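You operate a simulated robot arm through the tools that you are given. There is no shell and no other tool.

The job below is to be done with a simulated two-armed robot. You get a single attempt, and the scene is never put back.

TASK
On the top of the tall carton, fold the shop cloth in half.

It is judged by the outcome, as a careful person would: the job done as asked, and still so three seconds after it is handed in. It fails if anything else is knocked over, pushed out of place, dropped, spilled or broken. Flat cloth is picked up by pressing the open fingertips on it (5 to 10 N) and closing them slowly along it; thin cloth reads only 2 to 8 mm in the jaws.

THE ROBOT
Two 7-joint arms with two-finger parallel grippers on one trunk, on a base that moves. Base frame: it is fixed to the floor where the robot stands at the start and does not move with it; the origin is under the middle of the robot, x ahead of it, y to its left, z up; the surface under the hand at the start is at about z = 0.56. Lengths are in m, angles in degrees, forces in N, time in s.
The left shoulder is at the start at [0.11, 0.169, 1.261], the right one opposite. With the tool pointing down near the work surface each hand reaches from about 0.34 to 0.7 m from the robot's upright axis, wherever it stands, measured 20 degrees to its own side. Places, roughly: top of the tall carton [0.5, 0.1, 0.6]. Payload 1.57 kg a hand.
The tool frame of a hand sits at the grasp point between the pads (the TCP): z along the fingers, y along the line on which they close. The tips reach 0.03 m beyond it. Largest opening 0.08 m; finger width 0.017, thickness 0.012; the body of the gripper, 0.04 by 0.082 m, starts 0.08 m behind the TCP.
Orientation is told as [roll, pitch, yaw] about the base's x, y, z axes, in that order, counted from this pose: with the fingers straight down and closing along the base's y, the tool's x points along the base's -x, its y along +y and its z along -z.

THE INTERFACE
- The arms move only by the tool arm_command. It takes "left_deltas", "right_deltas" or both (then of equal length, played together; a hand with none holds still); each is text: rows parted by semicolons, each of 7 numbers parted by spaces: the finger opening in m, from 0 to 0.08, then the shift along the tool's x, y, z in m, then the turn, a rotation vector about the tool's x, y, z in rad. In form: hand dx dy dz ax ay az; .... A call has 1 to 20 rows; each row shifts and turns the commanded pose from where the row before left it, along the tool's axes as they then stand. Rows are played at 5 a second. More than 0.05 m and 8.6 degrees between two rows, or a gripper value outside its range, and nothing of the call is played. A pose out of reach is approached as far as the arm can. The call stops where the force on the tool passes 40 N (or 10 N more than at its start, if that is more) or the arm is blocked; 0.2 s more then pass. Each finger travels about 0.072 m/s and halts on what it meets, pressing with about 36 N; the grip force reading is that of the motor and also rises with nothing between the fingers. The clock runs only during rows and for 0.2 s after the last one: add rows that do not move to give the fingers time. The reply holds the time, the measured pose of the TCP, the force on the tool along the base axes, the opening and the grip force, in the units named above and with some noise, with the torque about the TCP (base axes, N m) and any sound that the robot's microphone picked up.
- Cameras (640 x 400 px; columns grow to the right, rows downward): "scene" is now at [0.1382, 0.0232, 1.4252]; the picture's right is [0.38, -0.92, 0.00], its down [-0.83, -0.34, -0.44] and it looks along [0.40, 0.17, -0.90] (base axes); focal length 263 px, centre (320, 200). "left" rides on the left gripper at [0.072, 0.007, -0.122] in its tool frame; the picture's right is [-0.09, 1.00, 0.00], its down [-0.84, -0.08, -0.54] and it looks along [-0.54, -0.05, 0.84] (tool axes); focal length 238 px, centre (320, 200). "right" rides on the right gripper at [0.072, -0.007, -0.122] in its tool frame; the picture's right is [0.09, 1.00, 0.00], its down [-0.84, 0.08, -0.54] and it looks along [-0.54, 0.05, 0.84] (tool axes); focal length 238 px, centre (320, 200).
- capture(camera): a new picture of that camera. It takes no simulated time.
- lift_body(by): slides the trunk up (or, below 0, down) by that many m; the arms and the scene camera ride with it, the base frame stays. It gives what a move gives, with no picture.
- roll_base(legs): drives the robot by 1 to 6 legs, each [ahead, left, turn to the left] in m, m and degrees, along the robot's own axes; the way and the turn of a leg run together, so that a leg with both is an arc; at most 1.5 m and 180 degrees a leg. The arms and the cameras ride along, it lands a little off, and it stops where it bumps. It gives what a move gives.
- pan_tilt(pan, tilt): turns the head with the scene camera to pan (to the left, within 86 degrees either way) and tilt (down, from -29 to 69), counted from straight ahead of the robot. It gives what a move gives.
- pixel_to_xyz(camera, pixels): for up to 12 pixels [column, row] of the newest picture of that camera ("zoom" is the newest enlarged one), the place [x, y, z] in the base frame of the surface seen there, good to about 0.003 m. It takes no simulated time.
- close_up(camera, box): a new picture of the part [left, top, right, bottom] of that camera's present view, enlarged. It takes no simulated time.
- sign_off(): hands the job in; it is judged then, once.

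Leave the grippers open and the arms clear of the work at the hand-in unless told otherwise.

The tools are called after "Request:" as name(argument=value, ...) on one line, values as JSON. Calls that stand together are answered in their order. arm_command: Moves the arms, as the interface text tells. Its arguments: {"type":"object","properties":{"left_deltas":{"type":"string"},"right_deltas":{"type":"string"}},"required":[]} The other tools are called the same way: lift_body (by) moves the trunk up or down; roll_base (legs) drives the base; pan_tilt (pan, tilt) turns the head that bears the scene camera; capture (camera) takes a picture; pixel_to_xyz (camera, pixels) gives the place of the surface under pixels of a picture; close_up (camera, box) takes an enlarged picture of a part of a camera's view; sign_off () hands the job in.

At the start:

```text
time_s: 0.0
left_tool_pos: [0.6231, 0.3956, 0.8059]
left_ee_rot: [0.0, 0.1, 0.1]
left_ft_force: [0.1, 0.0, -0.8]
left_torque: [0.0, -0.01, -0.01]
left_grip_width: 0.08
left_finger_force: 0.1
right_tool_pos: [0.5095, -0.0711, 0.719]
right_ee_rot: [0.0, 0.0, 0.0]
right_ft_force: [-0.5, 0.4, -0.2]
right_torque: [0.0, 0.02, -0.02]
right_grip_width: 0.08
right_finger_force: 0.0
trunk travel left (down, up): [-0.575, 0.315]
robot x, y, heading: [-0.0015, -0.0008, -0.1]
head pan, tilt (commanded): [22.5, 64.1]
```

scene: 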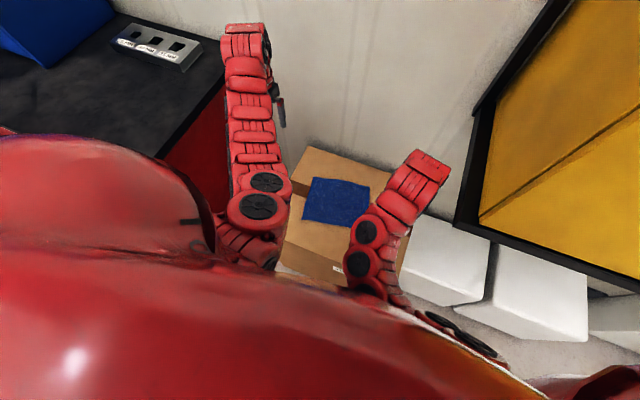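
right: 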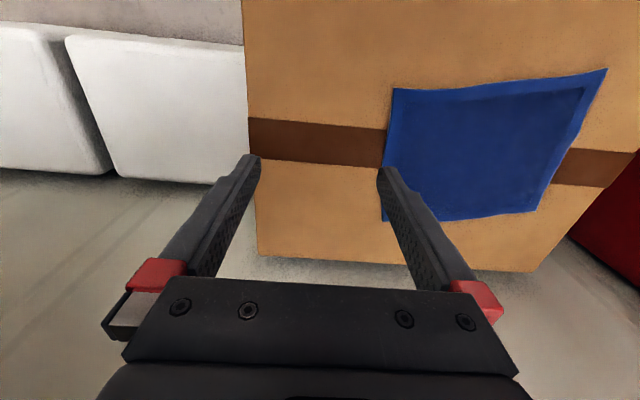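
left: 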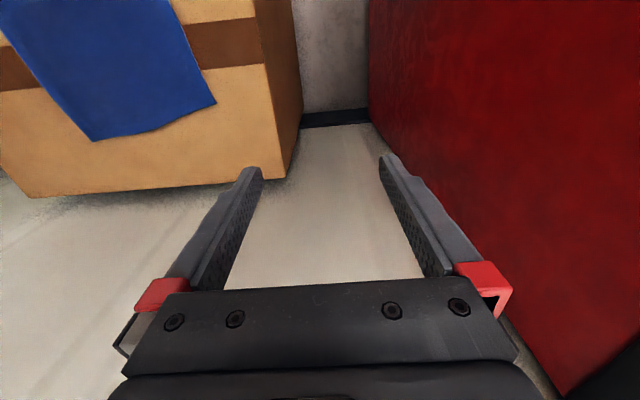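

I see the blue cloth on top of the carton in the scene picture (about columns 303-370, rows 177-224). I'll enlarge that view and take new hand pictures to measure its corners.

Request:
close_up(camera="scene", box=[260, 130, 430, 290])

Request:
capture(camera="right")

Request:
capture(camera="left")

```text
2.50 times, centred on (345, 210) of scene
```

zoom: 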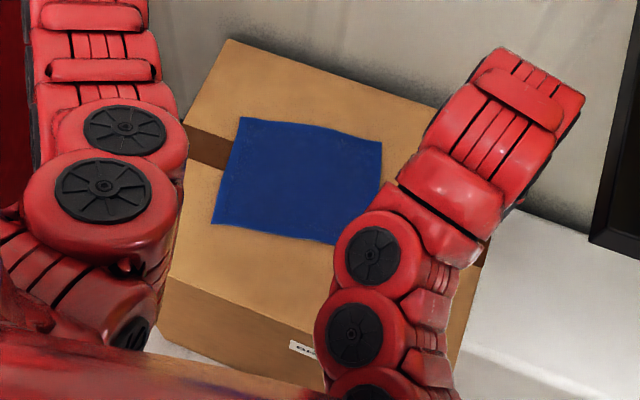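

```text
taken
```

right: 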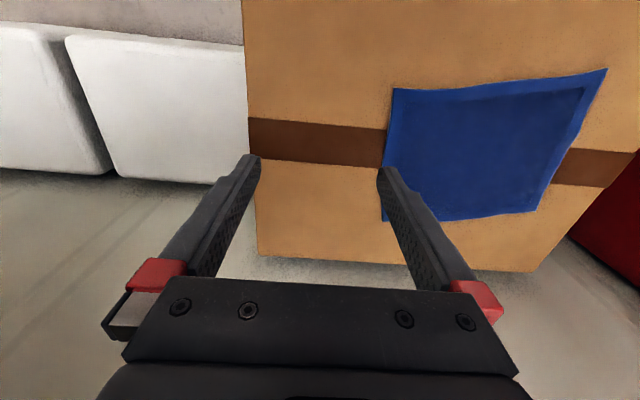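

```text
taken
```

left: 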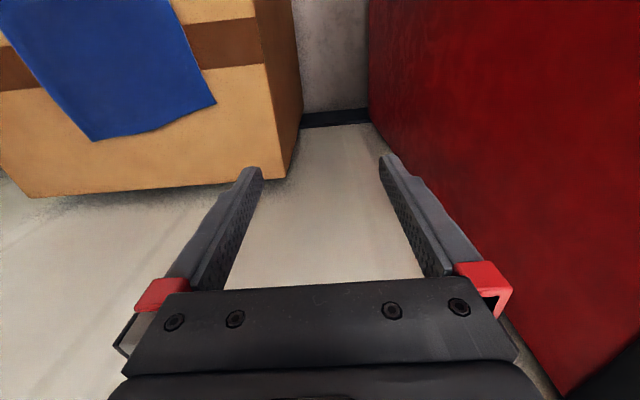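

Now I read the cloth corners and carton edges: in the zoom (240,117), (382,142), (212,223), (335,244), and in the right picture (393,88), (607,69), (537,209), (383,220), and carton points.

Request:
pixel_to_xyz(camera="zoom", pixels=[[242, 119], [380, 144], [214, 222], [333, 242], [300, 180], [228, 42], [436, 108], [162, 280], [340, 345], [270, 280], [310, 128], [270, 232]])

Request:
pixel_to_xyz(camera="right", pixels=[[395, 91], [603, 72], [535, 207], [386, 217], [480, 150], [500, 84], [570, 140], [460, 214], [388, 150], [249, 100], [258, 250], [535, 268]])

Request:
pixel_to_xyz(camera="left", pixels=[[94, 138], [213, 102], [170, 5], [30, 190], [280, 175], [150, 60], [60, 100], [255, 20]])

```text
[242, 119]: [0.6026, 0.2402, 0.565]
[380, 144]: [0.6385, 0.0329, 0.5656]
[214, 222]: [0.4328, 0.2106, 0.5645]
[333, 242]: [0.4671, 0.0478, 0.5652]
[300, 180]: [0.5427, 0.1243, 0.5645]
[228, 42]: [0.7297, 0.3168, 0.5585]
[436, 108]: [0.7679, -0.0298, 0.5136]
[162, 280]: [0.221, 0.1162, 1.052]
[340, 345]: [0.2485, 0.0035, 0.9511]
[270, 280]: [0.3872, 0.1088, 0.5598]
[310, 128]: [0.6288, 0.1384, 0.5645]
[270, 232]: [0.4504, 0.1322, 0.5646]
```

```text
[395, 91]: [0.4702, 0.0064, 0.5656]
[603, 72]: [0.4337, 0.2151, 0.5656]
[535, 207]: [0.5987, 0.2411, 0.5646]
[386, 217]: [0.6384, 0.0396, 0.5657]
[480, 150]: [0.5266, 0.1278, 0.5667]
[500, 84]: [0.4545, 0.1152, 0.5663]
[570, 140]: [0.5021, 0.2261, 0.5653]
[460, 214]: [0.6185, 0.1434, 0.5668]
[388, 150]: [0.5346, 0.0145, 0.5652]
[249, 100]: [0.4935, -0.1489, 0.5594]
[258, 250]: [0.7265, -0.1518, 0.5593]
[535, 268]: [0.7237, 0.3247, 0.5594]
```

```text
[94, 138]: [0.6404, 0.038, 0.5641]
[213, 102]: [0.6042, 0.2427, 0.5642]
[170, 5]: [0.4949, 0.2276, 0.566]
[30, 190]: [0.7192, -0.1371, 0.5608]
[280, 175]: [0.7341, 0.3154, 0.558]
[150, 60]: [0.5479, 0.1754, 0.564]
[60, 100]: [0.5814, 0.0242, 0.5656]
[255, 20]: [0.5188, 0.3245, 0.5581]
```

The cloth measures about 0.21 m by 0.173 m, turned about 10 degrees. Corners: far-left (0.603, 0.242), far-right (0.640, 0.036), near-right (0.470, 0.005), near-left (0.433, 0.214). Before choosing how to stand, I'll check what is around: the red panel and the bench on the left, and the area to the sides.

Request:
pixel_to_xyz(camera="left", pixels=[[400, 20], [500, 20], [600, 30], [400, 120], [500, 200], [560, 300], [340, 115], [620, 390]])

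Request:
capture(camera="scene")

Request:
pixel_to_xyz(camera="scene", pixels=[[220, 85], [165, 155], [100, 110], [160, 50], [210, 120], [30, 50], [480, 215], [290, 265], [345, 285], [310, 148], [425, 240]])

```text
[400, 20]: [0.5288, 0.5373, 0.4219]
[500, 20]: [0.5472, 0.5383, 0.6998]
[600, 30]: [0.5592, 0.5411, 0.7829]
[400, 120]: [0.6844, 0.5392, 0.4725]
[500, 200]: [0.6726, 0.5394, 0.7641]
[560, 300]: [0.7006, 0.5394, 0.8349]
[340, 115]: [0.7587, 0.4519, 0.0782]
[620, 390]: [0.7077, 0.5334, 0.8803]
```

```text
taken
```

scene: 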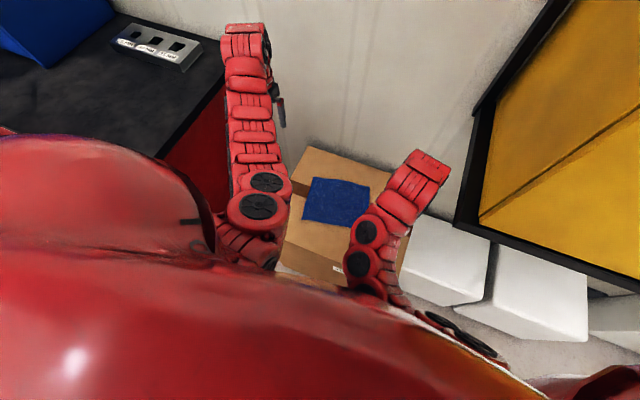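

```text
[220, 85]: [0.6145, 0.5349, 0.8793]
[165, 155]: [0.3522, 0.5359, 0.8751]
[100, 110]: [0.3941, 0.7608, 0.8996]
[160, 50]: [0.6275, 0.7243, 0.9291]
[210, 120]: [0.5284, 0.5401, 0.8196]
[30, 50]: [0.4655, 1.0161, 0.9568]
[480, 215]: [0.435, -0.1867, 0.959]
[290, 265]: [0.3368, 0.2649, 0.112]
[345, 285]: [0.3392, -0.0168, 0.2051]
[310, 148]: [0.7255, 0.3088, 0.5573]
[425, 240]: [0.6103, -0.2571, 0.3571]
```

The bench side is at y≈0.54, its top at z≈0.88. The black-and-yellow thing on the right reads about z≈0.96 at y≈-0.19; I'll measure more of it.

Request:
pixel_to_xyz(camera="scene", pixels=[[475, 115], [456, 224], [500, 240], [560, 0], [490, 150], [520, 200], [600, 250], [600, 150], [560, 90], [630, 280], [480, 225], [635, 20]])

Request:
pan_tilt(pan=-30, tilt=45)

Request:
capture(camera="scene")

```text
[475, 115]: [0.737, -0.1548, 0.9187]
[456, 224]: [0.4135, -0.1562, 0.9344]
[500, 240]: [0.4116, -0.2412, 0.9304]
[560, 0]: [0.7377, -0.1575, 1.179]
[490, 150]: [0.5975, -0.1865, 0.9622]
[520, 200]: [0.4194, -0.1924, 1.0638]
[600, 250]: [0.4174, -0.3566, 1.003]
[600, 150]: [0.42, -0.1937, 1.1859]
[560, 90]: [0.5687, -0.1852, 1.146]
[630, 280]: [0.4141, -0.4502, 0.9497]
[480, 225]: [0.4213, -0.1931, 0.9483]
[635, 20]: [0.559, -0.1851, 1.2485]
```

```text
time_s: 1.2
left_tool_pos: [0.6229, 0.3967, 0.8072]
left_ee_rot: [-0.1, 0.0, -0.1]
left_ft_force: [0.0, 1.8, -0.3]
left_torque: [0.01, -0.03, 0.0]
left_grip_width: 0.0802
left_finger_force: 0.0
right_tool_pos: [0.5099, -0.0716, 0.719]
right_ee_rot: [-0.1, 0.0, 0.0]
right_ft_force: [-0.4, 0.9, 0.6]
right_torque: [-0.01, -0.02, 0.01]
right_grip_width: 0.0801
right_finger_force: 0.1
trunk travel left (down, up): [-0.575, 0.315]
robot x, y, heading: [0.0003, 0.0, 0.1]
head pan, tilt (commanded): [-30.0, 45.0]
```

```text
taken
```

scene: 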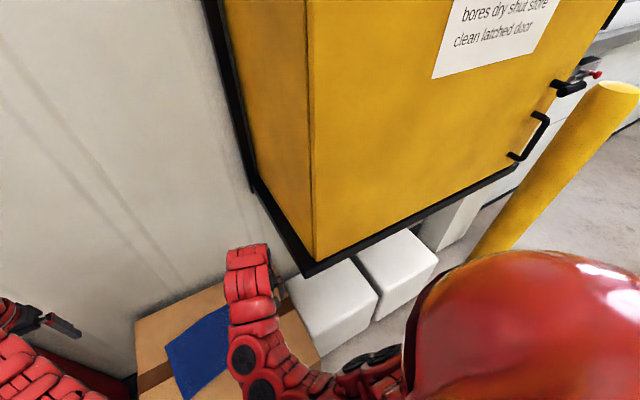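

There is a wall cabinet on the right: its left side is at y≈-0.155 to -0.19, front at x≈0.41, underside at z≈0.92. The right forearm must keep clear of it. I'll measure where the right arm lies now in this view (columns 230-400, rows 250-395).

Request:
pixel_to_xyz(camera="scene", pixels=[[250, 255], [247, 300], [255, 335], [243, 360], [262, 388], [290, 340], [305, 375], [345, 385], [385, 355], [308, 272], [330, 300], [315, 30]])

Request:
pan_tilt(pan=30, tilt=45)

Request:
capture(camera="scene")

```text
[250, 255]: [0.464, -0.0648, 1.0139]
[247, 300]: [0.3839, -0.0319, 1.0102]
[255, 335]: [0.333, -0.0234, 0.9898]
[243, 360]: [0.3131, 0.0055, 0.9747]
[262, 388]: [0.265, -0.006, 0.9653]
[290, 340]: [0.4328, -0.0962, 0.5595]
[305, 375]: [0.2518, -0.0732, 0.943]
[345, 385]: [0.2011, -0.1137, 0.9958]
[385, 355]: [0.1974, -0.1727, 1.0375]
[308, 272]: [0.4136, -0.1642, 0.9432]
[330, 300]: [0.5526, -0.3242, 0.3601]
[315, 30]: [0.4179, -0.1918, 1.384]
```

```text
time_s: 2.5
left_tool_pos: [0.6227, 0.3962, 0.807]
left_ee_rot: [0.1, 0.1, -0.1]
left_ft_force: [0.0, 0.9, 0.6]
left_torque: [0.02, 0.0, 0.02]
left_grip_width: 0.0799
left_finger_force: 0.1
right_tool_pos: [0.5092, -0.0715, 0.7199]
right_ee_rot: [0.0, 0.0, 0.0]
right_ft_force: [0.1, 0.0, -0.5]
right_torque: [0.01, -0.01, 0.01]
right_grip_width: 0.0798
right_finger_force: 0.0
trunk travel left (down, up): [-0.575, 0.315]
robot x, y, heading: [0.0014, -0.0008, -0.1]
head pan, tilt (commanded): [30.0, 45.0]
```

```text
taken
```

scene: 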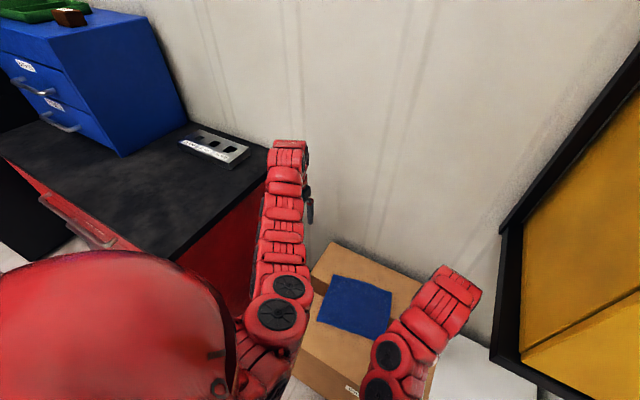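

I'll measure the left arm's links too (elbow near (275,318), forearm near (280,230), wrist near (290,150)), so both arms can be kept apart.

Request:
pixel_to_xyz(camera="scene", pixels=[[290, 145], [285, 185], [281, 230], [290, 285], [275, 315], [262, 365], [270, 390], [388, 355], [380, 385], [410, 330], [460, 285], [250, 330]])

```text
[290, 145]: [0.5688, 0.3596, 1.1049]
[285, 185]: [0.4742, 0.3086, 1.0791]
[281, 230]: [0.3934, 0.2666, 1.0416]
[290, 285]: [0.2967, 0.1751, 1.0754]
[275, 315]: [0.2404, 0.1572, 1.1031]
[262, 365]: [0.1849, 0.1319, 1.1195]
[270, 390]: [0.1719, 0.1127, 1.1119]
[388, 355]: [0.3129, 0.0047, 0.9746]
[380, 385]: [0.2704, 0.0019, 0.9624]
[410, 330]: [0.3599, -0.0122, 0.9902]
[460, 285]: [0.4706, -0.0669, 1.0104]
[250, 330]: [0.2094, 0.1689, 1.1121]
```

The elbows of both arms lean toward the middle, so I go in stages. Plan: grip the near edge of the cloth with both hands near its two corners and lay it over on the far edge. First I move the left hand part of the way toward the near-left corner at a safe height, then look.

Request:
arm_command(left_deltas="0.08 0.022 -0.026 0.008 0 0 0;0.08 0.022 -0.026 0.008 0 0 0;0.08 0.022 -0.026 0.008 0 0 0;0.08 0.022 -0.026 0.008 0 0 0")

Request:
pan_tilt(pan=5, tilt=60)

Request:
capture(camera="scene")

```text
time_s: 3.5
left_tool_pos: [0.5385, 0.294, 0.7634]
left_ee_rot: [-0.1, -0.1, 0.1]
left_ft_force: [-1.6, 0.4, -0.2]
left_torque: [-0.04, 0.0, 0.01]
left_grip_width: 0.08
left_finger_force: 0.0
left hand out of reach, approached as far as the arm can: row 2, 3
right_tool_pos: [0.5079, -0.0729, 0.7198]
right_ee_rot: [0.0, -0.1, 0.0]
right_ft_force: [1.3, -0.4, -0.7]
right_torque: [0.01, 0.01, 0.0]
right_grip_width: 0.08
right_finger_force: 0.2
trunk travel left (down, up): [-0.575, 0.315]
robot x, y, heading: [0.0003, 0.0024, 0.1]
head pan, tilt (commanded): [30.0, 45.0]
```

```text
time_s: 4.4
left_tool_pos: [0.5389, 0.2961, 0.7626]
left_ee_rot: [0.0, -0.1, 0.0]
left_ft_force: [0.3, 0.2, 0.6]
left_torque: [-0.03, 0.01, -0.01]
left_grip_width: 0.08
left_finger_force: 0.1
right_tool_pos: [0.508, -0.0704, 0.7182]
right_ee_rot: [0.0, 0.0, 0.0]
right_ft_force: [0.4, -0.8, -0.1]
right_torque: [-0.01, -0.02, 0.01]
right_grip_width: 0.0801
right_finger_force: 0.1
trunk travel left (down, up): [-0.575, 0.315]
robot x, y, heading: [-0.0003, 0.0034, -0.2]
head pan, tilt (commanded): [5.0, 60.0]
```

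```text
taken
```

scene: 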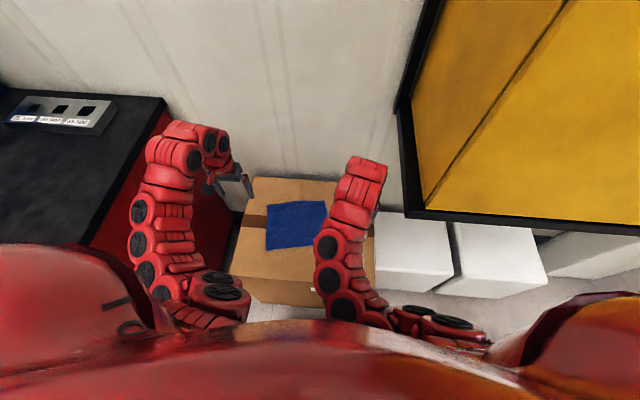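

The left arm swung its elbow outward toward the bench (links at (145,210), (175,150)). I'll measure how close these are to the bench edge and other things.

Request:
pixel_to_xyz(camera="scene", pixels=[[220, 290], [185, 275], [160, 292], [145, 270], [138, 212], [160, 175], [175, 145], [215, 140], [240, 190], [130, 240], [350, 165], [335, 240]])

Request:
close_up(camera="scene", box=[100, 100, 420, 300])

Request:
capture(camera="left")

```text
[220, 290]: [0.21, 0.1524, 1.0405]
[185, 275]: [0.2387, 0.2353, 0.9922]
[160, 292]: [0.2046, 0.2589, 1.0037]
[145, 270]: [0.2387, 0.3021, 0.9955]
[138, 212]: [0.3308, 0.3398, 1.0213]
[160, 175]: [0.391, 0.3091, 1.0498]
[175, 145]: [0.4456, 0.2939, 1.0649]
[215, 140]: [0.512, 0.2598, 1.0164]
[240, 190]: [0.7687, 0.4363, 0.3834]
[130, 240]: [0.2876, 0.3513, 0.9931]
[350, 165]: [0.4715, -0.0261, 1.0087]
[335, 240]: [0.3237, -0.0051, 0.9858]
```

```text
2.00 times, centred on (260, 200) of scene
```

zoom: 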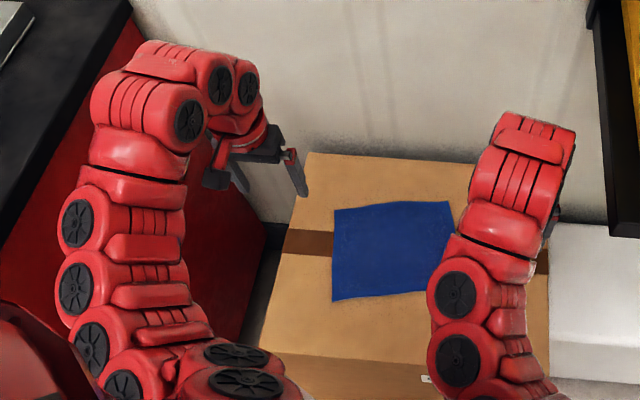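

```text
taken
```

left: 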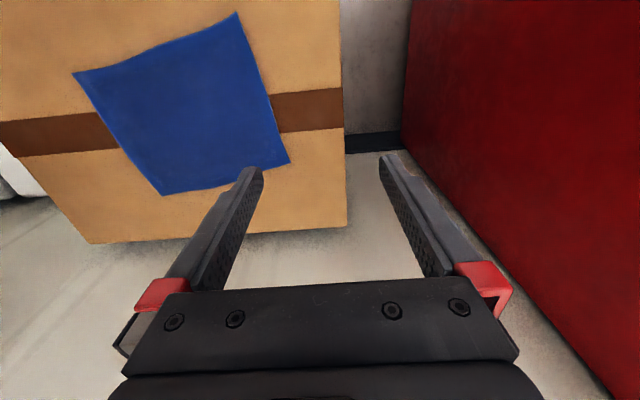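

The left elbow now sits outward at y≈0.34, well clear of the bench (y≈0.54) and away from the right elbow, which helps. I continue moving the left hand to above the near-left corner in small steps.

Request:
arm_command(left_deltas="0.08 0.015 -0.018 0.006 0 0 0;0.08 0.015 -0.018 0.006 0 0 0;0.08 0.015 -0.018 0.006 0 0 0;0.08 0.015 -0.018 0.006 0 0 0;0.08 0.015 -0.018 0.006 0 0 0;0.08 0.015 -0.017 0.006 0 0 0")

Request:
capture(camera="scene")

```text
time_s: 5.8
left_tool_pos: [0.4499, 0.1866, 0.7285]
left_ee_rot: [0.0, 0.1, 0.1]
left_ft_force: [-0.1, 0.0, 0.9]
left_torque: [-0.02, -0.03, -0.05]
left_grip_width: 0.0799
left_finger_force: 0.0
right_tool_pos: [0.51, -0.0705, 0.72]
right_ee_rot: [0.0, -0.1, 0.0]
right_ft_force: [0.3, -0.3, 0.5]
right_torque: [0.02, 0.03, -0.01]
right_grip_width: 0.0799
right_finger_force: 0.1
trunk travel left (down, up): [-0.575, 0.315]
robot x, y, heading: [-0.0004, 0.0009, -0.1]
head pan, tilt (commanded): [5.0, 60.0]
```

```text
taken
```

scene: 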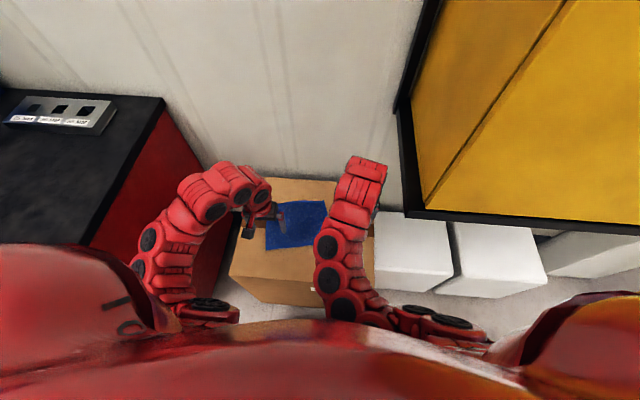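

The left hand is above the near-left corner. Now the right hand goes toward the near-right corner, in small steps, watching its elbow against the cabinet.

Request:
arm_command(right_deltas="0.08 0.005 0.015 0 0 0 0;0.08 0.005 0.015 0 0 0 0;0.08 0.005 0.015 0 0 0 0")

Request:
capture(camera="scene")

Request:
pixel_to_xyz(camera="scene", pixels=[[355, 165], [335, 240], [335, 285], [345, 305], [380, 315], [430, 325], [205, 195], [250, 185], [150, 240], [140, 265]])

```text
time_s: 6.6
left_tool_pos: [0.4504, 0.1864, 0.7278]
left_ee_rot: [-0.1, -0.1, 0.1]
left_ft_force: [0.6, 0.1, 0.5]
left_torque: [-0.02, -0.01, 0.04]
left_grip_width: 0.08
left_finger_force: 0.0
right_tool_pos: [0.4938, -0.0278, 0.7182]
right_ee_rot: [0.0, -0.1, 0.0]
right_ft_force: [-0.9, 0.6, -0.2]
right_torque: [0.02, -0.01, 0.01]
right_grip_width: 0.0801
right_finger_force: 0.1
trunk travel left (down, up): [-0.575, 0.315]
robot x, y, heading: [0.0026, 0.0008, -0.0]
head pan, tilt (commanded): [5.0, 60.0]
```

```text
taken
```

scene: 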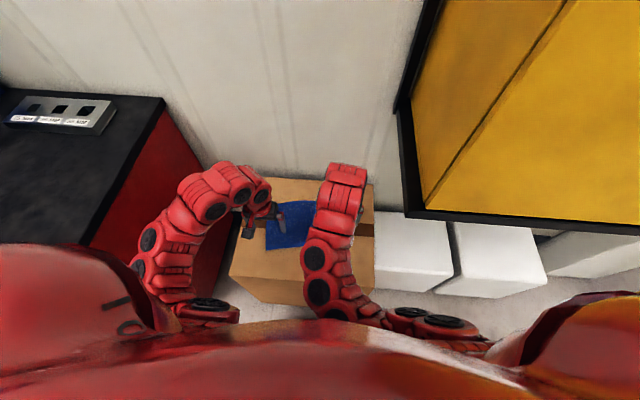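

```text
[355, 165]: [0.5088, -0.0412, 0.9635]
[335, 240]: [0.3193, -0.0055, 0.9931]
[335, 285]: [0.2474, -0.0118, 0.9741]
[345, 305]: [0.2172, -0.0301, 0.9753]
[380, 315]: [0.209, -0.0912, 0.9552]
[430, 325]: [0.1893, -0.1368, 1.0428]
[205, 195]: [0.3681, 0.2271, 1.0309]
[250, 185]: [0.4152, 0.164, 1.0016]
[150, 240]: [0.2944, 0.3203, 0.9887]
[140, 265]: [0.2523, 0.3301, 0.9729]
```

The right arm keeps its elbow inward and away from the cabinet. I continue the right hand to above the near-right corner and yaw both hands by +10 degrees to line up with the cloth.

Request:
arm_command(right_deltas="0.08 0.0044 0.0155 0 0 0 0;0.08 0.0044 0.0155 0 0 0 0;0.08 0.0044 0.0155 0 0 0 0;0.08 0.0044 0.0155 0 0 0 0;0.08 0 0 0 0 0 -0.058;0.08 0 0 0 0 0 -0.058;0.08 0 0 0 0 0 -0.058")

Request:
capture(camera="scene")

Request:
capture(camera="right")

```text
time_s: 8.2
left_tool_pos: [0.45, 0.1855, 0.7286]
left_ee_rot: [0.0, 0.0, 0.0]
left_ft_force: [0.8, -1.0, -0.1]
left_torque: [0.01, 0.02, 0.0]
left_grip_width: 0.0799
left_finger_force: 0.1
right_tool_pos: [0.4766, 0.0355, 0.7174]
right_ee_rot: [0.1, -0.1, 10.1]
right_ft_force: [-0.4, -0.3, 0.0]
right_torque: [-0.01, -0.01, 0.01]
right_grip_width: 0.08
right_finger_force: 0.1
trunk travel left (down, up): [-0.575, 0.315]
robot x, y, heading: [0.0006, 0.0023, -0.1]
head pan, tilt (commanded): [5.0, 60.0]
```

```text
taken
```

scene: 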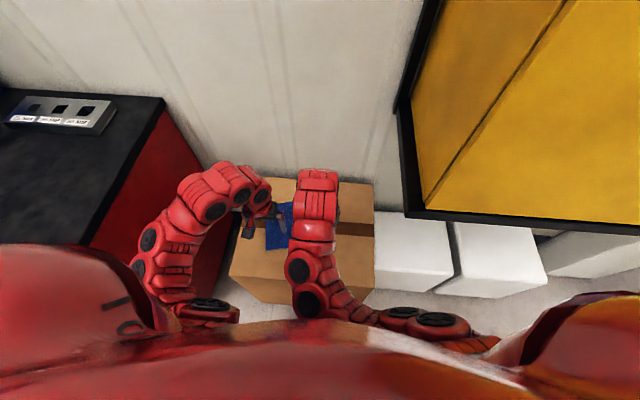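

```text
taken
```

right: 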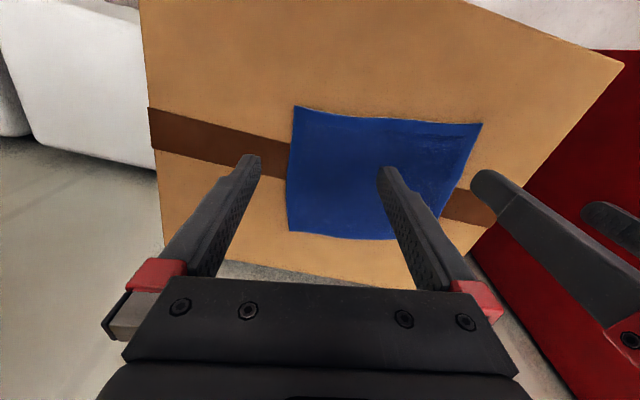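

Both hands hover well. I yaw the left hand by 10 degrees and lower both to about z=0.65 (tips still 5 cm over the cloth), so I can dry-run the forward stroke.

Request:
arm_command(left_deltas="0.08 0 0 0.02 0 0 -0.058;0.08 0 0 0.02 0 0 -0.058;0.08 0 0 0.02 0 0 -0.058;0.08 0 0 0.019 0 0 0", right_deltas="0.08 0 0 0.017 0 0 0;0.08 0 0 0.017 0 0 0;0.08 0 0 0.017 0 0 0;0.08 0 0 0.016 0 0 0")

Request:
arm_command(left_deltas="0.08 -0.02 0 0 0 0 0;0.08 -0.02 0 0 0 0 0;0.08 -0.02 0 0 0 0 0;0.08 -0.02 0 0 0 0 0", right_deltas="0.08 -0.02 0 0 0 0 0;0.08 -0.02 0 0 0 0 0;0.08 -0.02 0 0 0 0 0;0.08 -0.02 0 0 0 0 0")

Request:
capture(camera="scene")

```text
time_s: 9.2
left_tool_pos: [0.4514, 0.1874, 0.6489]
left_ee_rot: [0.0, 0.0, 9.9]
left_ft_force: [-0.5, 1.0, -0.2]
left_torque: [0.01, -0.01, 0.0]
left_grip_width: 0.08
left_finger_force: 0.1
right_tool_pos: [0.4754, 0.0353, 0.651]
right_ee_rot: [-0.1, 0.1, 10.0]
right_ft_force: [-0.5, -0.7, -0.3]
right_torque: [0.02, -0.01, -0.01]
right_grip_width: 0.0799
right_finger_force: 0.1
trunk travel left (down, up): [-0.575, 0.315]
robot x, y, heading: [0.0017, 0.0002, -0.2]
head pan, tilt (commanded): [5.0, 60.0]
```

```text
time_s: 10.2
left_tool_pos: [0.5291, 0.2001, 0.6469]
left_ee_rot: [0.0, 0.0, 9.8]
left_ft_force: [-0.4, -0.3, -0.6]
left_torque: [0.03, -0.01, 0.02]
left_grip_width: 0.08
left_finger_force: 0.1
right_tool_pos: [0.555, 0.0518, 0.6532]
right_ee_rot: [0.0, -0.1, 10.0]
right_ft_force: [-0.1, 0.5, -1.0]
right_torque: [-0.03, 0.0, 0.01]
right_grip_width: 0.0803
right_finger_force: 0.0
trunk travel left (down, up): [-0.575, 0.315]
robot x, y, heading: [-0.0021, -0.003, 0.4]
head pan, tilt (commanded): [5.0, 60.0]
```

```text
taken
```

scene: 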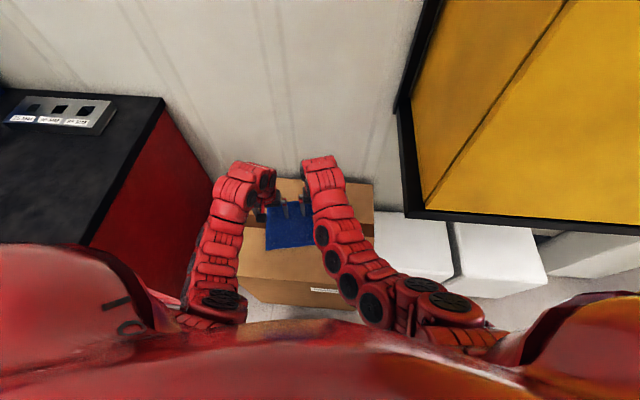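

The stroke works so far with no reach warning. I continue the dry run to the far edge.

Request:
arm_command(left_deltas="0.08 -0.0175 0 0 0 0 0;0.08 -0.0175 0 0 0 0 0;0.08 -0.0175 0 0 0 0 0;0.08 -0.0175 0 0 0 0 0", right_deltas="0.08 -0.0175 0 0 0 0 0;0.08 -0.0175 0 0 0 0 0;0.08 -0.0175 0 0 0 0 0;0.08 -0.0175 0 0 0 0 0")

Request:
capture(camera="scene")

```text
time_s: 11.2
left_tool_pos: [0.5986, 0.2112, 0.6481]
left_ee_rot: [0.1, 0.1, 9.9]
left_ft_force: [-0.5, -0.3, -0.3]
left_torque: [0.04, 0.03, -0.03]
left_grip_width: 0.0801
left_finger_force: 0.1
right_tool_pos: [0.6257, 0.0624, 0.6531]
right_ee_rot: [-0.1, -0.1, 9.9]
right_ft_force: [-0.1, 0.6, 0.6]
right_torque: [-0.02, 0.0, 0.01]
right_grip_width: 0.0798
right_finger_force: 0.0
trunk travel left (down, up): [-0.575, 0.315]
robot x, y, heading: [0.0056, 0.0019, 0.0]
head pan, tilt (commanded): [5.0, 60.0]
```

```text
taken
```

scene: 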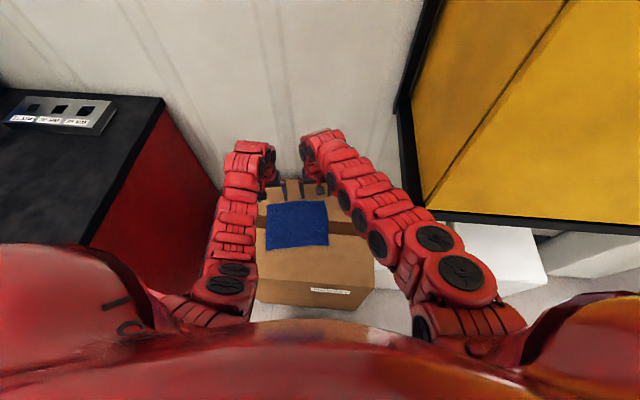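

Both hands reach the far edge. I check the right forearm's clearance to the cabinet and measure the now-unobstructed cloth and carton in this view.

Request:
close_up(camera="scene", box=[220, 160, 400, 310])

Request:
pixel_to_xyz(camera="scene", pixels=[[360, 175], [385, 200], [410, 220], [435, 240], [465, 272], [412, 210], [267, 205], [325, 203], [329, 245], [268, 249], [250, 290], [365, 300]])

```text
2.67 times, centred on (310, 235) of scene
```

zoom: 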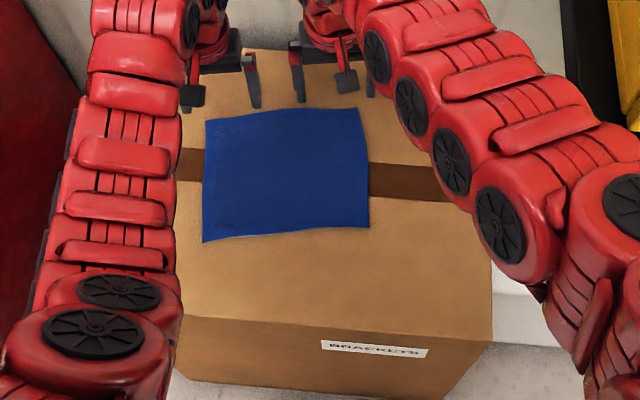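

```text
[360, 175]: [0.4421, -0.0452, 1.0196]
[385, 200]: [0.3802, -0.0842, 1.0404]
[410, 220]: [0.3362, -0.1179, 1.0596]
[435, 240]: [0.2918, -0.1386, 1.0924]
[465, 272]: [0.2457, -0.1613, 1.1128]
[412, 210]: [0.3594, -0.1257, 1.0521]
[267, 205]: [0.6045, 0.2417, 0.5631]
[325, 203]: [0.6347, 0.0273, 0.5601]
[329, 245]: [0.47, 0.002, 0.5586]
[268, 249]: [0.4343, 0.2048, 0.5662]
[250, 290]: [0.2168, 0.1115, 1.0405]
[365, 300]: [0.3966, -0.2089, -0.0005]
```

I refine the four cloth corners in the enlarged picture: (207,122), (361,110), (368,227), (204,241), plus the carton front edge near (300,320).

Request:
pixel_to_xyz(camera="zoom", pixels=[[208, 123], [360, 111], [367, 225], [205, 239], [300, 324], [186, 180], [440, 180], [285, 175], [286, 114], [285, 232], [207, 180], [365, 165]])

Request:
arm_command(left_deltas="0.03 0 0 0.012 0 0 0;0.03 0 0 0.012 0 0 0;0.03 0 0 0.012 0 0 0", right_deltas="0.03 0 0 0.012 0 0 0;0.03 0 0 0.012 0 0 0;0.03 0 0 0.012 0 0 0")

```text
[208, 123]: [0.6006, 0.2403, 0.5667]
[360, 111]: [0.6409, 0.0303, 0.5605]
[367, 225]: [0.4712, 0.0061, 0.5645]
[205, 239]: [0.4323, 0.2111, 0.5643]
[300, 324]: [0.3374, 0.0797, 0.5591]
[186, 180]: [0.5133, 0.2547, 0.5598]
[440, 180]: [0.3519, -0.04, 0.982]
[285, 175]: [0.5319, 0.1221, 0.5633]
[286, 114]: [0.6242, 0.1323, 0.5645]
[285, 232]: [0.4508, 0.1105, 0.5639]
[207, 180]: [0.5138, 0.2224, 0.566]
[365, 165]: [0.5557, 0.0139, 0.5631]
```

```text
time_s: 12.0
left_tool_pos: [0.5982, 0.2121, 0.6112]
left_ee_rot: [0.1, -0.1, 9.9]
left_ft_force: [0.2, 0.0, -0.3]
left_torque: [0.03, 0.02, 0.02]
left_grip_width: 0.0302
left_finger_force: 0.1
right_tool_pos: [0.6225, 0.0605, 0.6233]
right_ee_rot: [0.0, 0.0, 10.0]
right_ft_force: [0.8, -0.4, 0.2]
right_torque: [0.01, 0.0, -0.02]
right_grip_width: 0.0301
right_finger_force: 0.1
right hand out of reach, approached as far as the arm can: row 3
trunk travel left (down, up): [-0.575, 0.315]
robot x, y, heading: [-0.0034, 0.0016, 0.2]
head pan, tilt (commanded): [5.0, 60.0]
```

The right hand ran out of reach at z≈0.623 by the far edge. I'll raise both hands by 0.1 m and then lower the trunk by 0.08 m, which brings the shoulder nearer and gives more reach.

Request:
arm_command(left_deltas="0.03 0 0 -0.025 0 0 0;0.03 0 0 -0.025 0 0 0;0.03 0 0 -0.025 0 0 0;0.03 0 0 -0.025 0 0 0", right_deltas="0.03 0 0 -0.025 0 0 0;0.03 0 0 -0.025 0 0 0;0.03 0 0 -0.025 0 0 0;0.03 0 0 -0.025 0 0 0")

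Request:
lift_body(by=-0.08)

Request:
capture(camera="scene")

```text
time_s: 13.0
left_tool_pos: [0.598, 0.2117, 0.7141]
left_ee_rot: [0.1, 0.0, 9.9]
left_ft_force: [-0.9, -0.3, 0.1]
left_torque: [0.0, 0.01, -0.01]
left_grip_width: 0.0299
left_finger_force: 0.1
right_tool_pos: [0.6197, 0.0612, 0.7255]
right_ee_rot: [0.0, -0.1, 10.1]
right_ft_force: [-0.3, -0.3, -0.5]
right_torque: [0.0, -0.03, 0.04]
right_grip_width: 0.0299
right_finger_force: 0.0
trunk travel left (down, up): [-0.575, 0.315]
robot x, y, heading: [0.0011, -0.0001, 0.1]
head pan, tilt (commanded): [5.0, 60.0]
```

```text
time_s: 14.2
left_tool_pos: [0.5989, 0.2115, 0.6344]
left_ee_rot: [0.0, -0.1, 10.0]
left_ft_force: [0.7, 0.2, -0.1]
left_torque: [-0.01, -0.02, 0.0]
left_grip_width: 0.0303
left_finger_force: 0.1
right_tool_pos: [0.6211, 0.0598, 0.6451]
right_ee_rot: [0.1, -0.1, 10.0]
right_ft_force: [1.1, -0.3, -0.2]
right_torque: [0.02, 0.01, 0.03]
right_grip_width: 0.03
right_finger_force: 0.1
trunk travel left (down, up): [-0.495, 0.395]
robot x, y, heading: [-0.0011, 0.0017, -0.1]
head pan, tilt (commanded): [5.0, 60.0]
```

```text
taken
```

scene: 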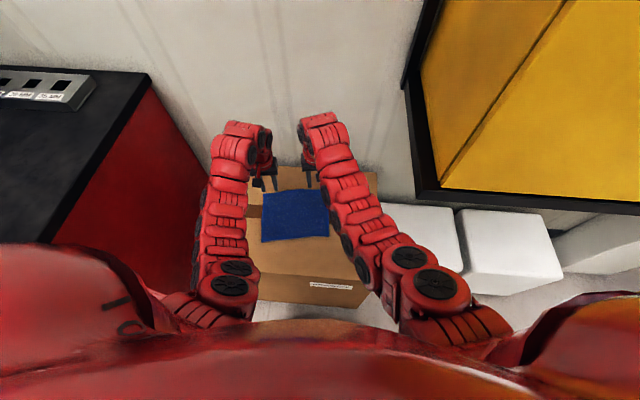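

With the trunk lower, I test the far low pose again, tips 1 cm above the cloth (left down 0.027, right down 0.038).

Request:
arm_command(left_deltas="0.03 0 0 0.009 0 0 0;0.03 0 0 0.009 0 0 0;0.03 0 0 0.009 0 0 0", right_deltas="0.03 0 0 0.0125 0 0 0;0.03 0 0 0.0125 0 0 0;0.03 0 0 0.0125 0 0 0")

Request:
capture(camera="right")

Request:
capture(camera="left")

```text
time_s: 15.0
left_tool_pos: [0.5989, 0.2116, 0.6082]
left_ee_rot: [-0.1, 0.0, 10.0]
left_ft_force: [0.8, -0.2, -0.2]
left_torque: [0.01, -0.01, 0.01]
left_grip_width: 0.03
left_finger_force: 0.0
right_tool_pos: [0.6225, 0.0601, 0.6075]
right_ee_rot: [0.0, -0.1, 10.0]
right_ft_force: [0.1, 0.9, 0.1]
right_torque: [-0.01, 0.01, -0.03]
right_grip_width: 0.03
right_finger_force: 0.0
trunk travel left (down, up): [-0.495, 0.395]
robot x, y, heading: [0.0004, 0.0021, -0.0]
head pan, tilt (commanded): [5.0, 60.0]
```

```text
taken
```

right: 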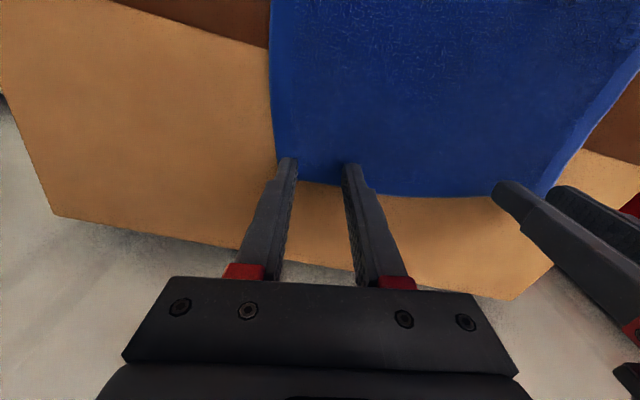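

```text
taken
```

left: 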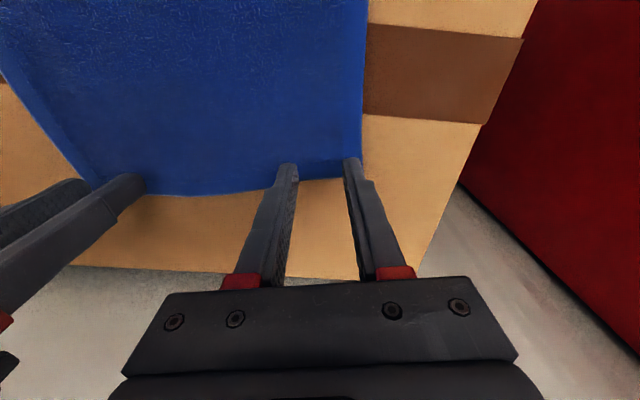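

Both hands reach the far edge low, tips 1 cm over the cloth. The cameras see the far edge well here, so I'd rather grip the far edge and fold toward the robot. I dry-run the arc (radius 0.0745 m) from far to near with empty hands.

Request:
arm_command(left_deltas="0.03 0.0036 0 -0.0230 0 0 0;0.03 0.0106 0 -0.0208 0 0 0;0.03 0.0165 0 -0.0165 0 0 0;0.03 0.0208 0 -0.0106 0 0 0;0.03 0.0230 0 -0.0036 0 0 0;0.03 0.0230 0 0.0036 0 0 0;0.03 0.0208 0 0.0106 0 0 0;0.03 0.0165 0 0.0165 0 0 0;0.03 0.0106 0 0.0208 0 0 0;0.03 0.0036 0 0.0200 0 0 0", right_deltas="0.03 0.0036 0 -0.0230 0 0 0;0.03 0.0106 0 -0.0208 0 0 0;0.03 0.0165 0 -0.0165 0 0 0;0.03 0.0208 0 -0.0106 0 0 0;0.03 0.0230 0 -0.0036 0 0 0;0.03 0.0230 0 0.0036 0 0 0;0.03 0.0208 0 0.0106 0 0 0;0.03 0.0165 0 0.0165 0 0 0;0.03 0.0106 0 0.0208 0 0 0;0.03 0.0036 0 0.0200 0 0 0")

Request:
capture(camera="scene")

Request:
capture(camera="right")

Request:
capture(camera="left")

```text
time_s: 17.2
left_tool_pos: [0.4508, 0.1869, 0.6117]
left_ee_rot: [-0.1, 0.1, 10.0]
left_ft_force: [0.1, 0.0, 0.1]
left_torque: [0.02, 0.01, 0.01]
left_grip_width: 0.0298
left_finger_force: 0.0
right_tool_pos: [0.4737, 0.0346, 0.61]
right_ee_rot: [0.0, -0.1, 9.9]
right_ft_force: [-0.6, 1.1, 0.3]
right_torque: [0.0, 0.0, 0.03]
right_grip_width: 0.0301
right_finger_force: 0.0
trunk travel left (down, up): [-0.495, 0.395]
robot x, y, heading: [0.002, 0.0001, 0.1]
head pan, tilt (commanded): [5.0, 60.0]
```

```text
taken
```

scene: 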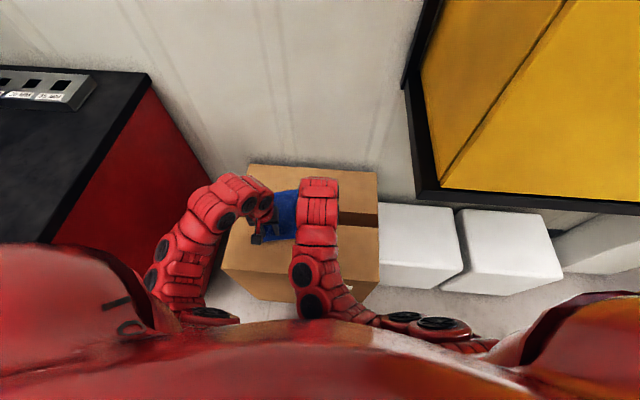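

```text
taken
```

right: 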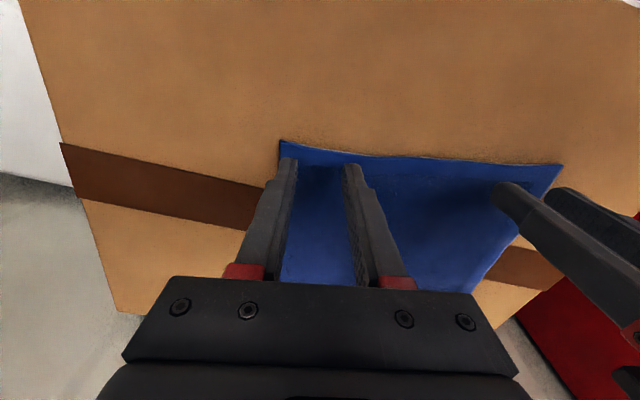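

```text
taken
```

left: 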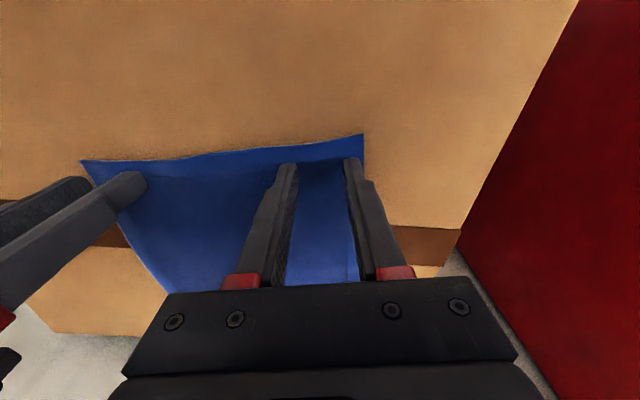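

The arc runs clean with no reach warnings. I'll grip at the far edge and lay it on the near edge, where I can see and correct best. For extra reach margin I raise the hands 0.05, lower the trunk another 0.03, then go back forward to the far edge.

Request:
arm_command(left_deltas="0.034 0 0 -0.025 0 0 0;0.034 0 0 -0.025 0 0 0", right_deltas="0.034 0 0 -0.025 0 0 0;0.034 0 0 -0.025 0 0 0")

Request:
lift_body(by=-0.03)

Request:
arm_command(left_deltas="0.034 -0.02 0 0 0 0 0;0.034 -0.02 0 0 0 0 0;0.034 -0.02 0 0 0 0 0;0.034 -0.02 0 0 0 0 0;0.034 -0.02 0 0 0 0 0;0.034 -0.02 0 0 0 0 0;0.034 -0.02 0 0 0 0 0", right_deltas="0.034 -0.02 0 0 0 0 0;0.034 -0.02 0 0 0 0 0;0.034 -0.02 0 0 0 0 0;0.034 -0.02 0 0 0 0 0;0.034 -0.02 0 0 0 0 0;0.034 -0.02 0 0 0 0 0;0.034 -0.02 0 0 0 0 0")

Request:
capture(camera="scene")

```text
time_s: 17.8
left_tool_pos: [0.4506, 0.1858, 0.6601]
left_ee_rot: [0.1, 0.1, 9.9]
left_ft_force: [-0.3, -0.6, -0.1]
left_torque: [0.0, -0.01, -0.03]
left_grip_width: 0.0341
left_finger_force: 0.0
right_tool_pos: [0.475, 0.0371, 0.6601]
right_ee_rot: [0.0, 0.0, 10.1]
right_ft_force: [-1.0, 1.5, 0.1]
right_torque: [0.02, 0.0, 0.04]
right_grip_width: 0.0339
right_finger_force: 0.0
trunk travel left (down, up): [-0.495, 0.395]
robot x, y, heading: [-0.0016, -0.0014, 0.1]
head pan, tilt (commanded): [5.0, 60.0]
```

```text
time_s: 18.5
left_tool_pos: [0.4517, 0.1865, 0.6287]
left_ee_rot: [0.1, 0.1, 10.0]
left_ft_force: [-1.3, -0.3, 0.2]
left_torque: [0.02, -0.01, 0.01]
left_grip_width: 0.0342
left_finger_force: 0.1
right_tool_pos: [0.4749, 0.0364, 0.63]
right_ee_rot: [0.0, 0.0, 10.1]
right_ft_force: [1.0, -0.4, -0.6]
right_torque: [-0.01, -0.02, 0.04]
right_grip_width: 0.034
right_finger_force: 0.1
trunk travel left (down, up): [-0.465, 0.425]
robot x, y, heading: [-0.0012, 0.0019, -0.1]
head pan, tilt (commanded): [5.0, 60.0]
```

```text
time_s: 20.1
left_tool_pos: [0.591, 0.2105, 0.6299]
left_ee_rot: [0.0, 0.1, 9.7]
left_ft_force: [0.3, 0.2, -1.0]
left_torque: [0.0, 0.0, 0.03]
left_grip_width: 0.0338
left_finger_force: 0.1
right_tool_pos: [0.6133, 0.0606, 0.6291]
right_ee_rot: [0.1, -0.1, 10.0]
right_ft_force: [-0.5, 0.2, 0.6]
right_torque: [-0.01, 0.01, -0.03]
right_grip_width: 0.0339
right_finger_force: 0.1
trunk travel left (down, up): [-0.465, 0.425]
robot x, y, heading: [0.0006, 0.0003, -0.0]
head pan, tilt (commanded): [5.0, 60.0]
```

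```text
taken
```

scene: 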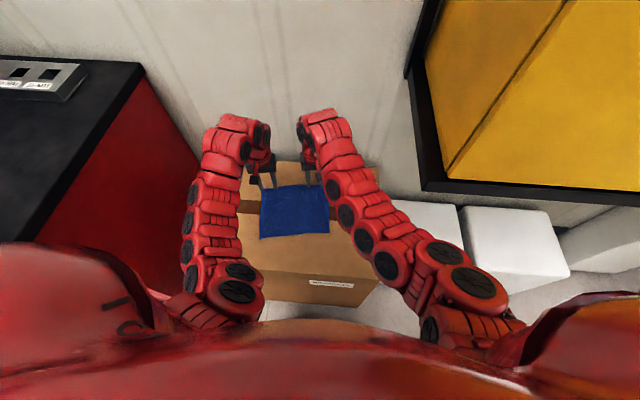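

I fine-align both hands: left (+0.004 forward), right (+0.0095 forward), and come down to about z=0.603 (tips about 7 mm over the cloth).

Request:
arm_command(left_deltas="0.034 -0.0018 -0.001 0.009 0 0 0;0.034 -0.0018 -0.0009 0.009 0 0 0;0.034 0 0 0.009 0 0 0", right_deltas="0.034 -0.0048 0.0004 0.009 0 0 0;0.034 -0.0048 0.0003 0.009 0 0 0;0.034 0 0 0.008 0 0 0")

Request:
close_up(camera="right", box=[220, 100, 440, 238])

Request:
close_up(camera="left", box=[220, 100, 440, 238])

```text
time_s: 20.9
left_tool_pos: [0.5929, 0.21, 0.6012]
left_ee_rot: [-0.1, 0.2, 9.8]
left_ft_force: [-0.5, 0.8, -0.3]
left_torque: [-0.02, 0.01, 0.02]
left_grip_width: 0.0341
left_finger_force: 0.1
right_tool_pos: [0.6214, 0.0619, 0.6048]
right_ee_rot: [0.0, 0.0, 10.0]
right_ft_force: [-0.3, -0.2, -0.1]
right_torque: [-0.01, 0.02, -0.01]
right_grip_width: 0.0337
right_finger_force: 0.0
trunk travel left (down, up): [-0.465, 0.425]
robot x, y, heading: [-0.0004, -0.002, 0.3]
head pan, tilt (commanded): [5.0, 60.0]
```

```text
2.90 times, centred on (330, 169) of right
```

zoom: 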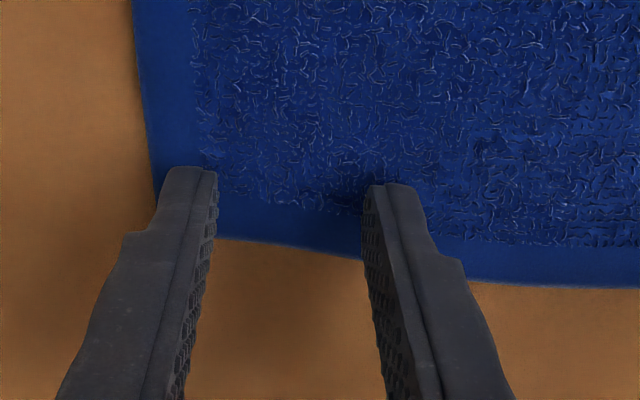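

```text
2.90 times, centred on (330, 169) of left
```

zoom: 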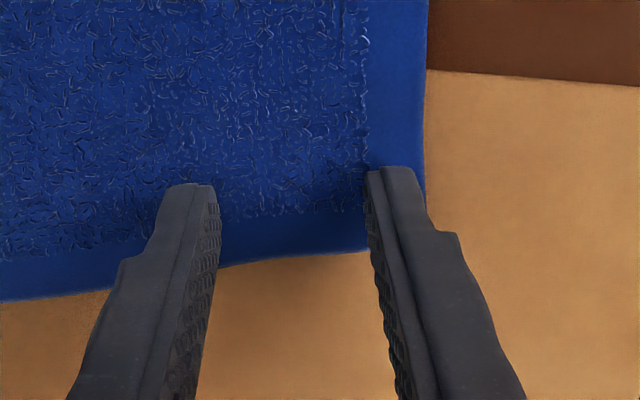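

The open tips straddle just inside both far corners as wanted. Now I lower both gently toward contact and read the force.

Request:
arm_command(left_deltas="0.034 0 0 0.002 0 0 0;0.034 0 0 0.002 0 0 0;0.034 0 0 0.001 0 0 0;0.034 0 0 0 0 0 0", right_deltas="0.034 0 0 0.003 0 0 0;0.034 0 0 0.003 0 0 0;0.034 0 0 0.002 0 0 0;0.034 0 0 0 0 0 0")

```text
time_s: 21.9
left_tool_pos: [0.5938, 0.2107, 0.5977]
left_ee_rot: [0.2, 0.0, 10.1]
left_ft_force: [-0.6, -0.3, -0.2]
left_torque: [-0.01, 0.01, -0.01]
left_grip_width: 0.034
left_finger_force: 0.0
right_tool_pos: [0.6224, 0.0619, 0.5954]
right_ee_rot: [0.0, 0.0, 10.0]
right_ft_force: [-0.5, 0.9, 0.3]
right_torque: [0.01, 0.01, 0.02]
right_grip_width: 0.034
right_finger_force: 0.1
trunk travel left (down, up): [-0.465, 0.425]
robot x, y, heading: [0.0006, 0.0008, 0.1]
head pan, tilt (commanded): [5.0, 60.0]
```

No contact force yet (about 0 N). I lower further in 1 mm steps.

Request:
arm_command(left_deltas="0.034 0 0 0.001 0 0 0;0.034 0 0 0.001 0 0 0;0.034 0 0 0.001 0 0 0;0.034 0 0 0 0 0 0", right_deltas="0.034 0 0 0.001 0 0 0;0.034 0 0 0.001 0 0 0;0.034 0 0 0 0 0 0;0.034 0 0 0 0 0 0")

```text
time_s: 22.9
left_tool_pos: [0.5931, 0.209, 0.5957]
left_ee_rot: [0.0, 0.1, 9.9]
left_ft_force: [-0.7, 0.5, 0.6]
left_torque: [-0.02, 0.01, -0.03]
left_grip_width: 0.034
left_finger_force: 0.1
right_tool_pos: [0.6227, 0.0637, 0.5948]
right_ee_rot: [0.0, 0.0, 10.1]
right_ft_force: [-2.2, -0.9, 1.9]
right_torque: [-0.01, -0.01, -0.02]
right_grip_width: 0.034
right_finger_force: 0.1
trunk travel left (down, up): [-0.465, 0.425]
robot x, y, heading: [-0.0019, -0.0007, -0.1]
head pan, tilt (commanded): [5.0, 60.0]
```

The right hand starts to touch (about 2 N). I lower the left 2 mm and the right 1 mm more.

Request:
arm_command(left_deltas="0.034 0 0 0.001 0 0 0;0.034 0 0 0.001 0 0 0;0.034 0 0 0 0 0 0", right_deltas="0.034 0 0 0.001 0 0 0;0.034 0 0 0 0 0 0;0.034 0 0 0 0 0 0")

```text
time_s: 23.7
left_tool_pos: [0.5936, 0.2089, 0.5938]
left_ee_rot: [0.1, 0.1, 10.0]
left_ft_force: [-1.2, -1.2, 3.1]
left_torque: [-0.03, 0.02, -0.03]
left_grip_width: 0.0338
left_finger_force: 0.0
right_tool_pos: [0.6225, 0.0619, 0.5935]
right_ee_rot: [0.0, -0.1, 10.0]
right_ft_force: [0.2, 1.0, 4.1]
right_torque: [-0.01, 0.0, -0.03]
right_grip_width: 0.0341
right_finger_force: 0.0
trunk travel left (down, up): [-0.465, 0.425]
robot x, y, heading: [-0.0026, -0.0007, -0.0]
head pan, tilt (commanded): [5.0, 60.0]
```

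Left 3 N, right 4 N. About 1 mm per 2 N, so I add 2 mm on each to reach around 7-8 N.

Request:
arm_command(left_deltas="0.034 0 0 0.001 0 0 0;0.034 0 0 0.001 0 0 0;0.034 0 0 0 0 0 0", right_deltas="0.034 0 0 0.001 0 0 0;0.034 0 0 0.0005 0 0 0;0.034 0 0 0 0 0 0")

```text
time_s: 24.5
left_tool_pos: [0.5926, 0.2094, 0.5931]
left_ee_rot: [-0.1, -0.2, 9.9]
left_ft_force: [-1.5, -0.8, 13.9]
left_torque: [-0.02, 0.07, 0.02]
left_grip_width: 0.0339
left_finger_force: 0.1
right_tool_pos: [0.6216, 0.0644, 0.5929]
right_ee_rot: [0.0, -0.2, 9.9]
right_ft_force: [1.6, 1.9, 8.4]
right_torque: [0.03, -0.04, 0.02]
right_grip_width: 0.034
right_finger_force: 0.1
trunk travel left (down, up): [-0.465, 0.425]
robot x, y, heading: [-0.0001, 0.001, 0.1]
head pan, tilt (commanded): [5.0, 60.0]
```

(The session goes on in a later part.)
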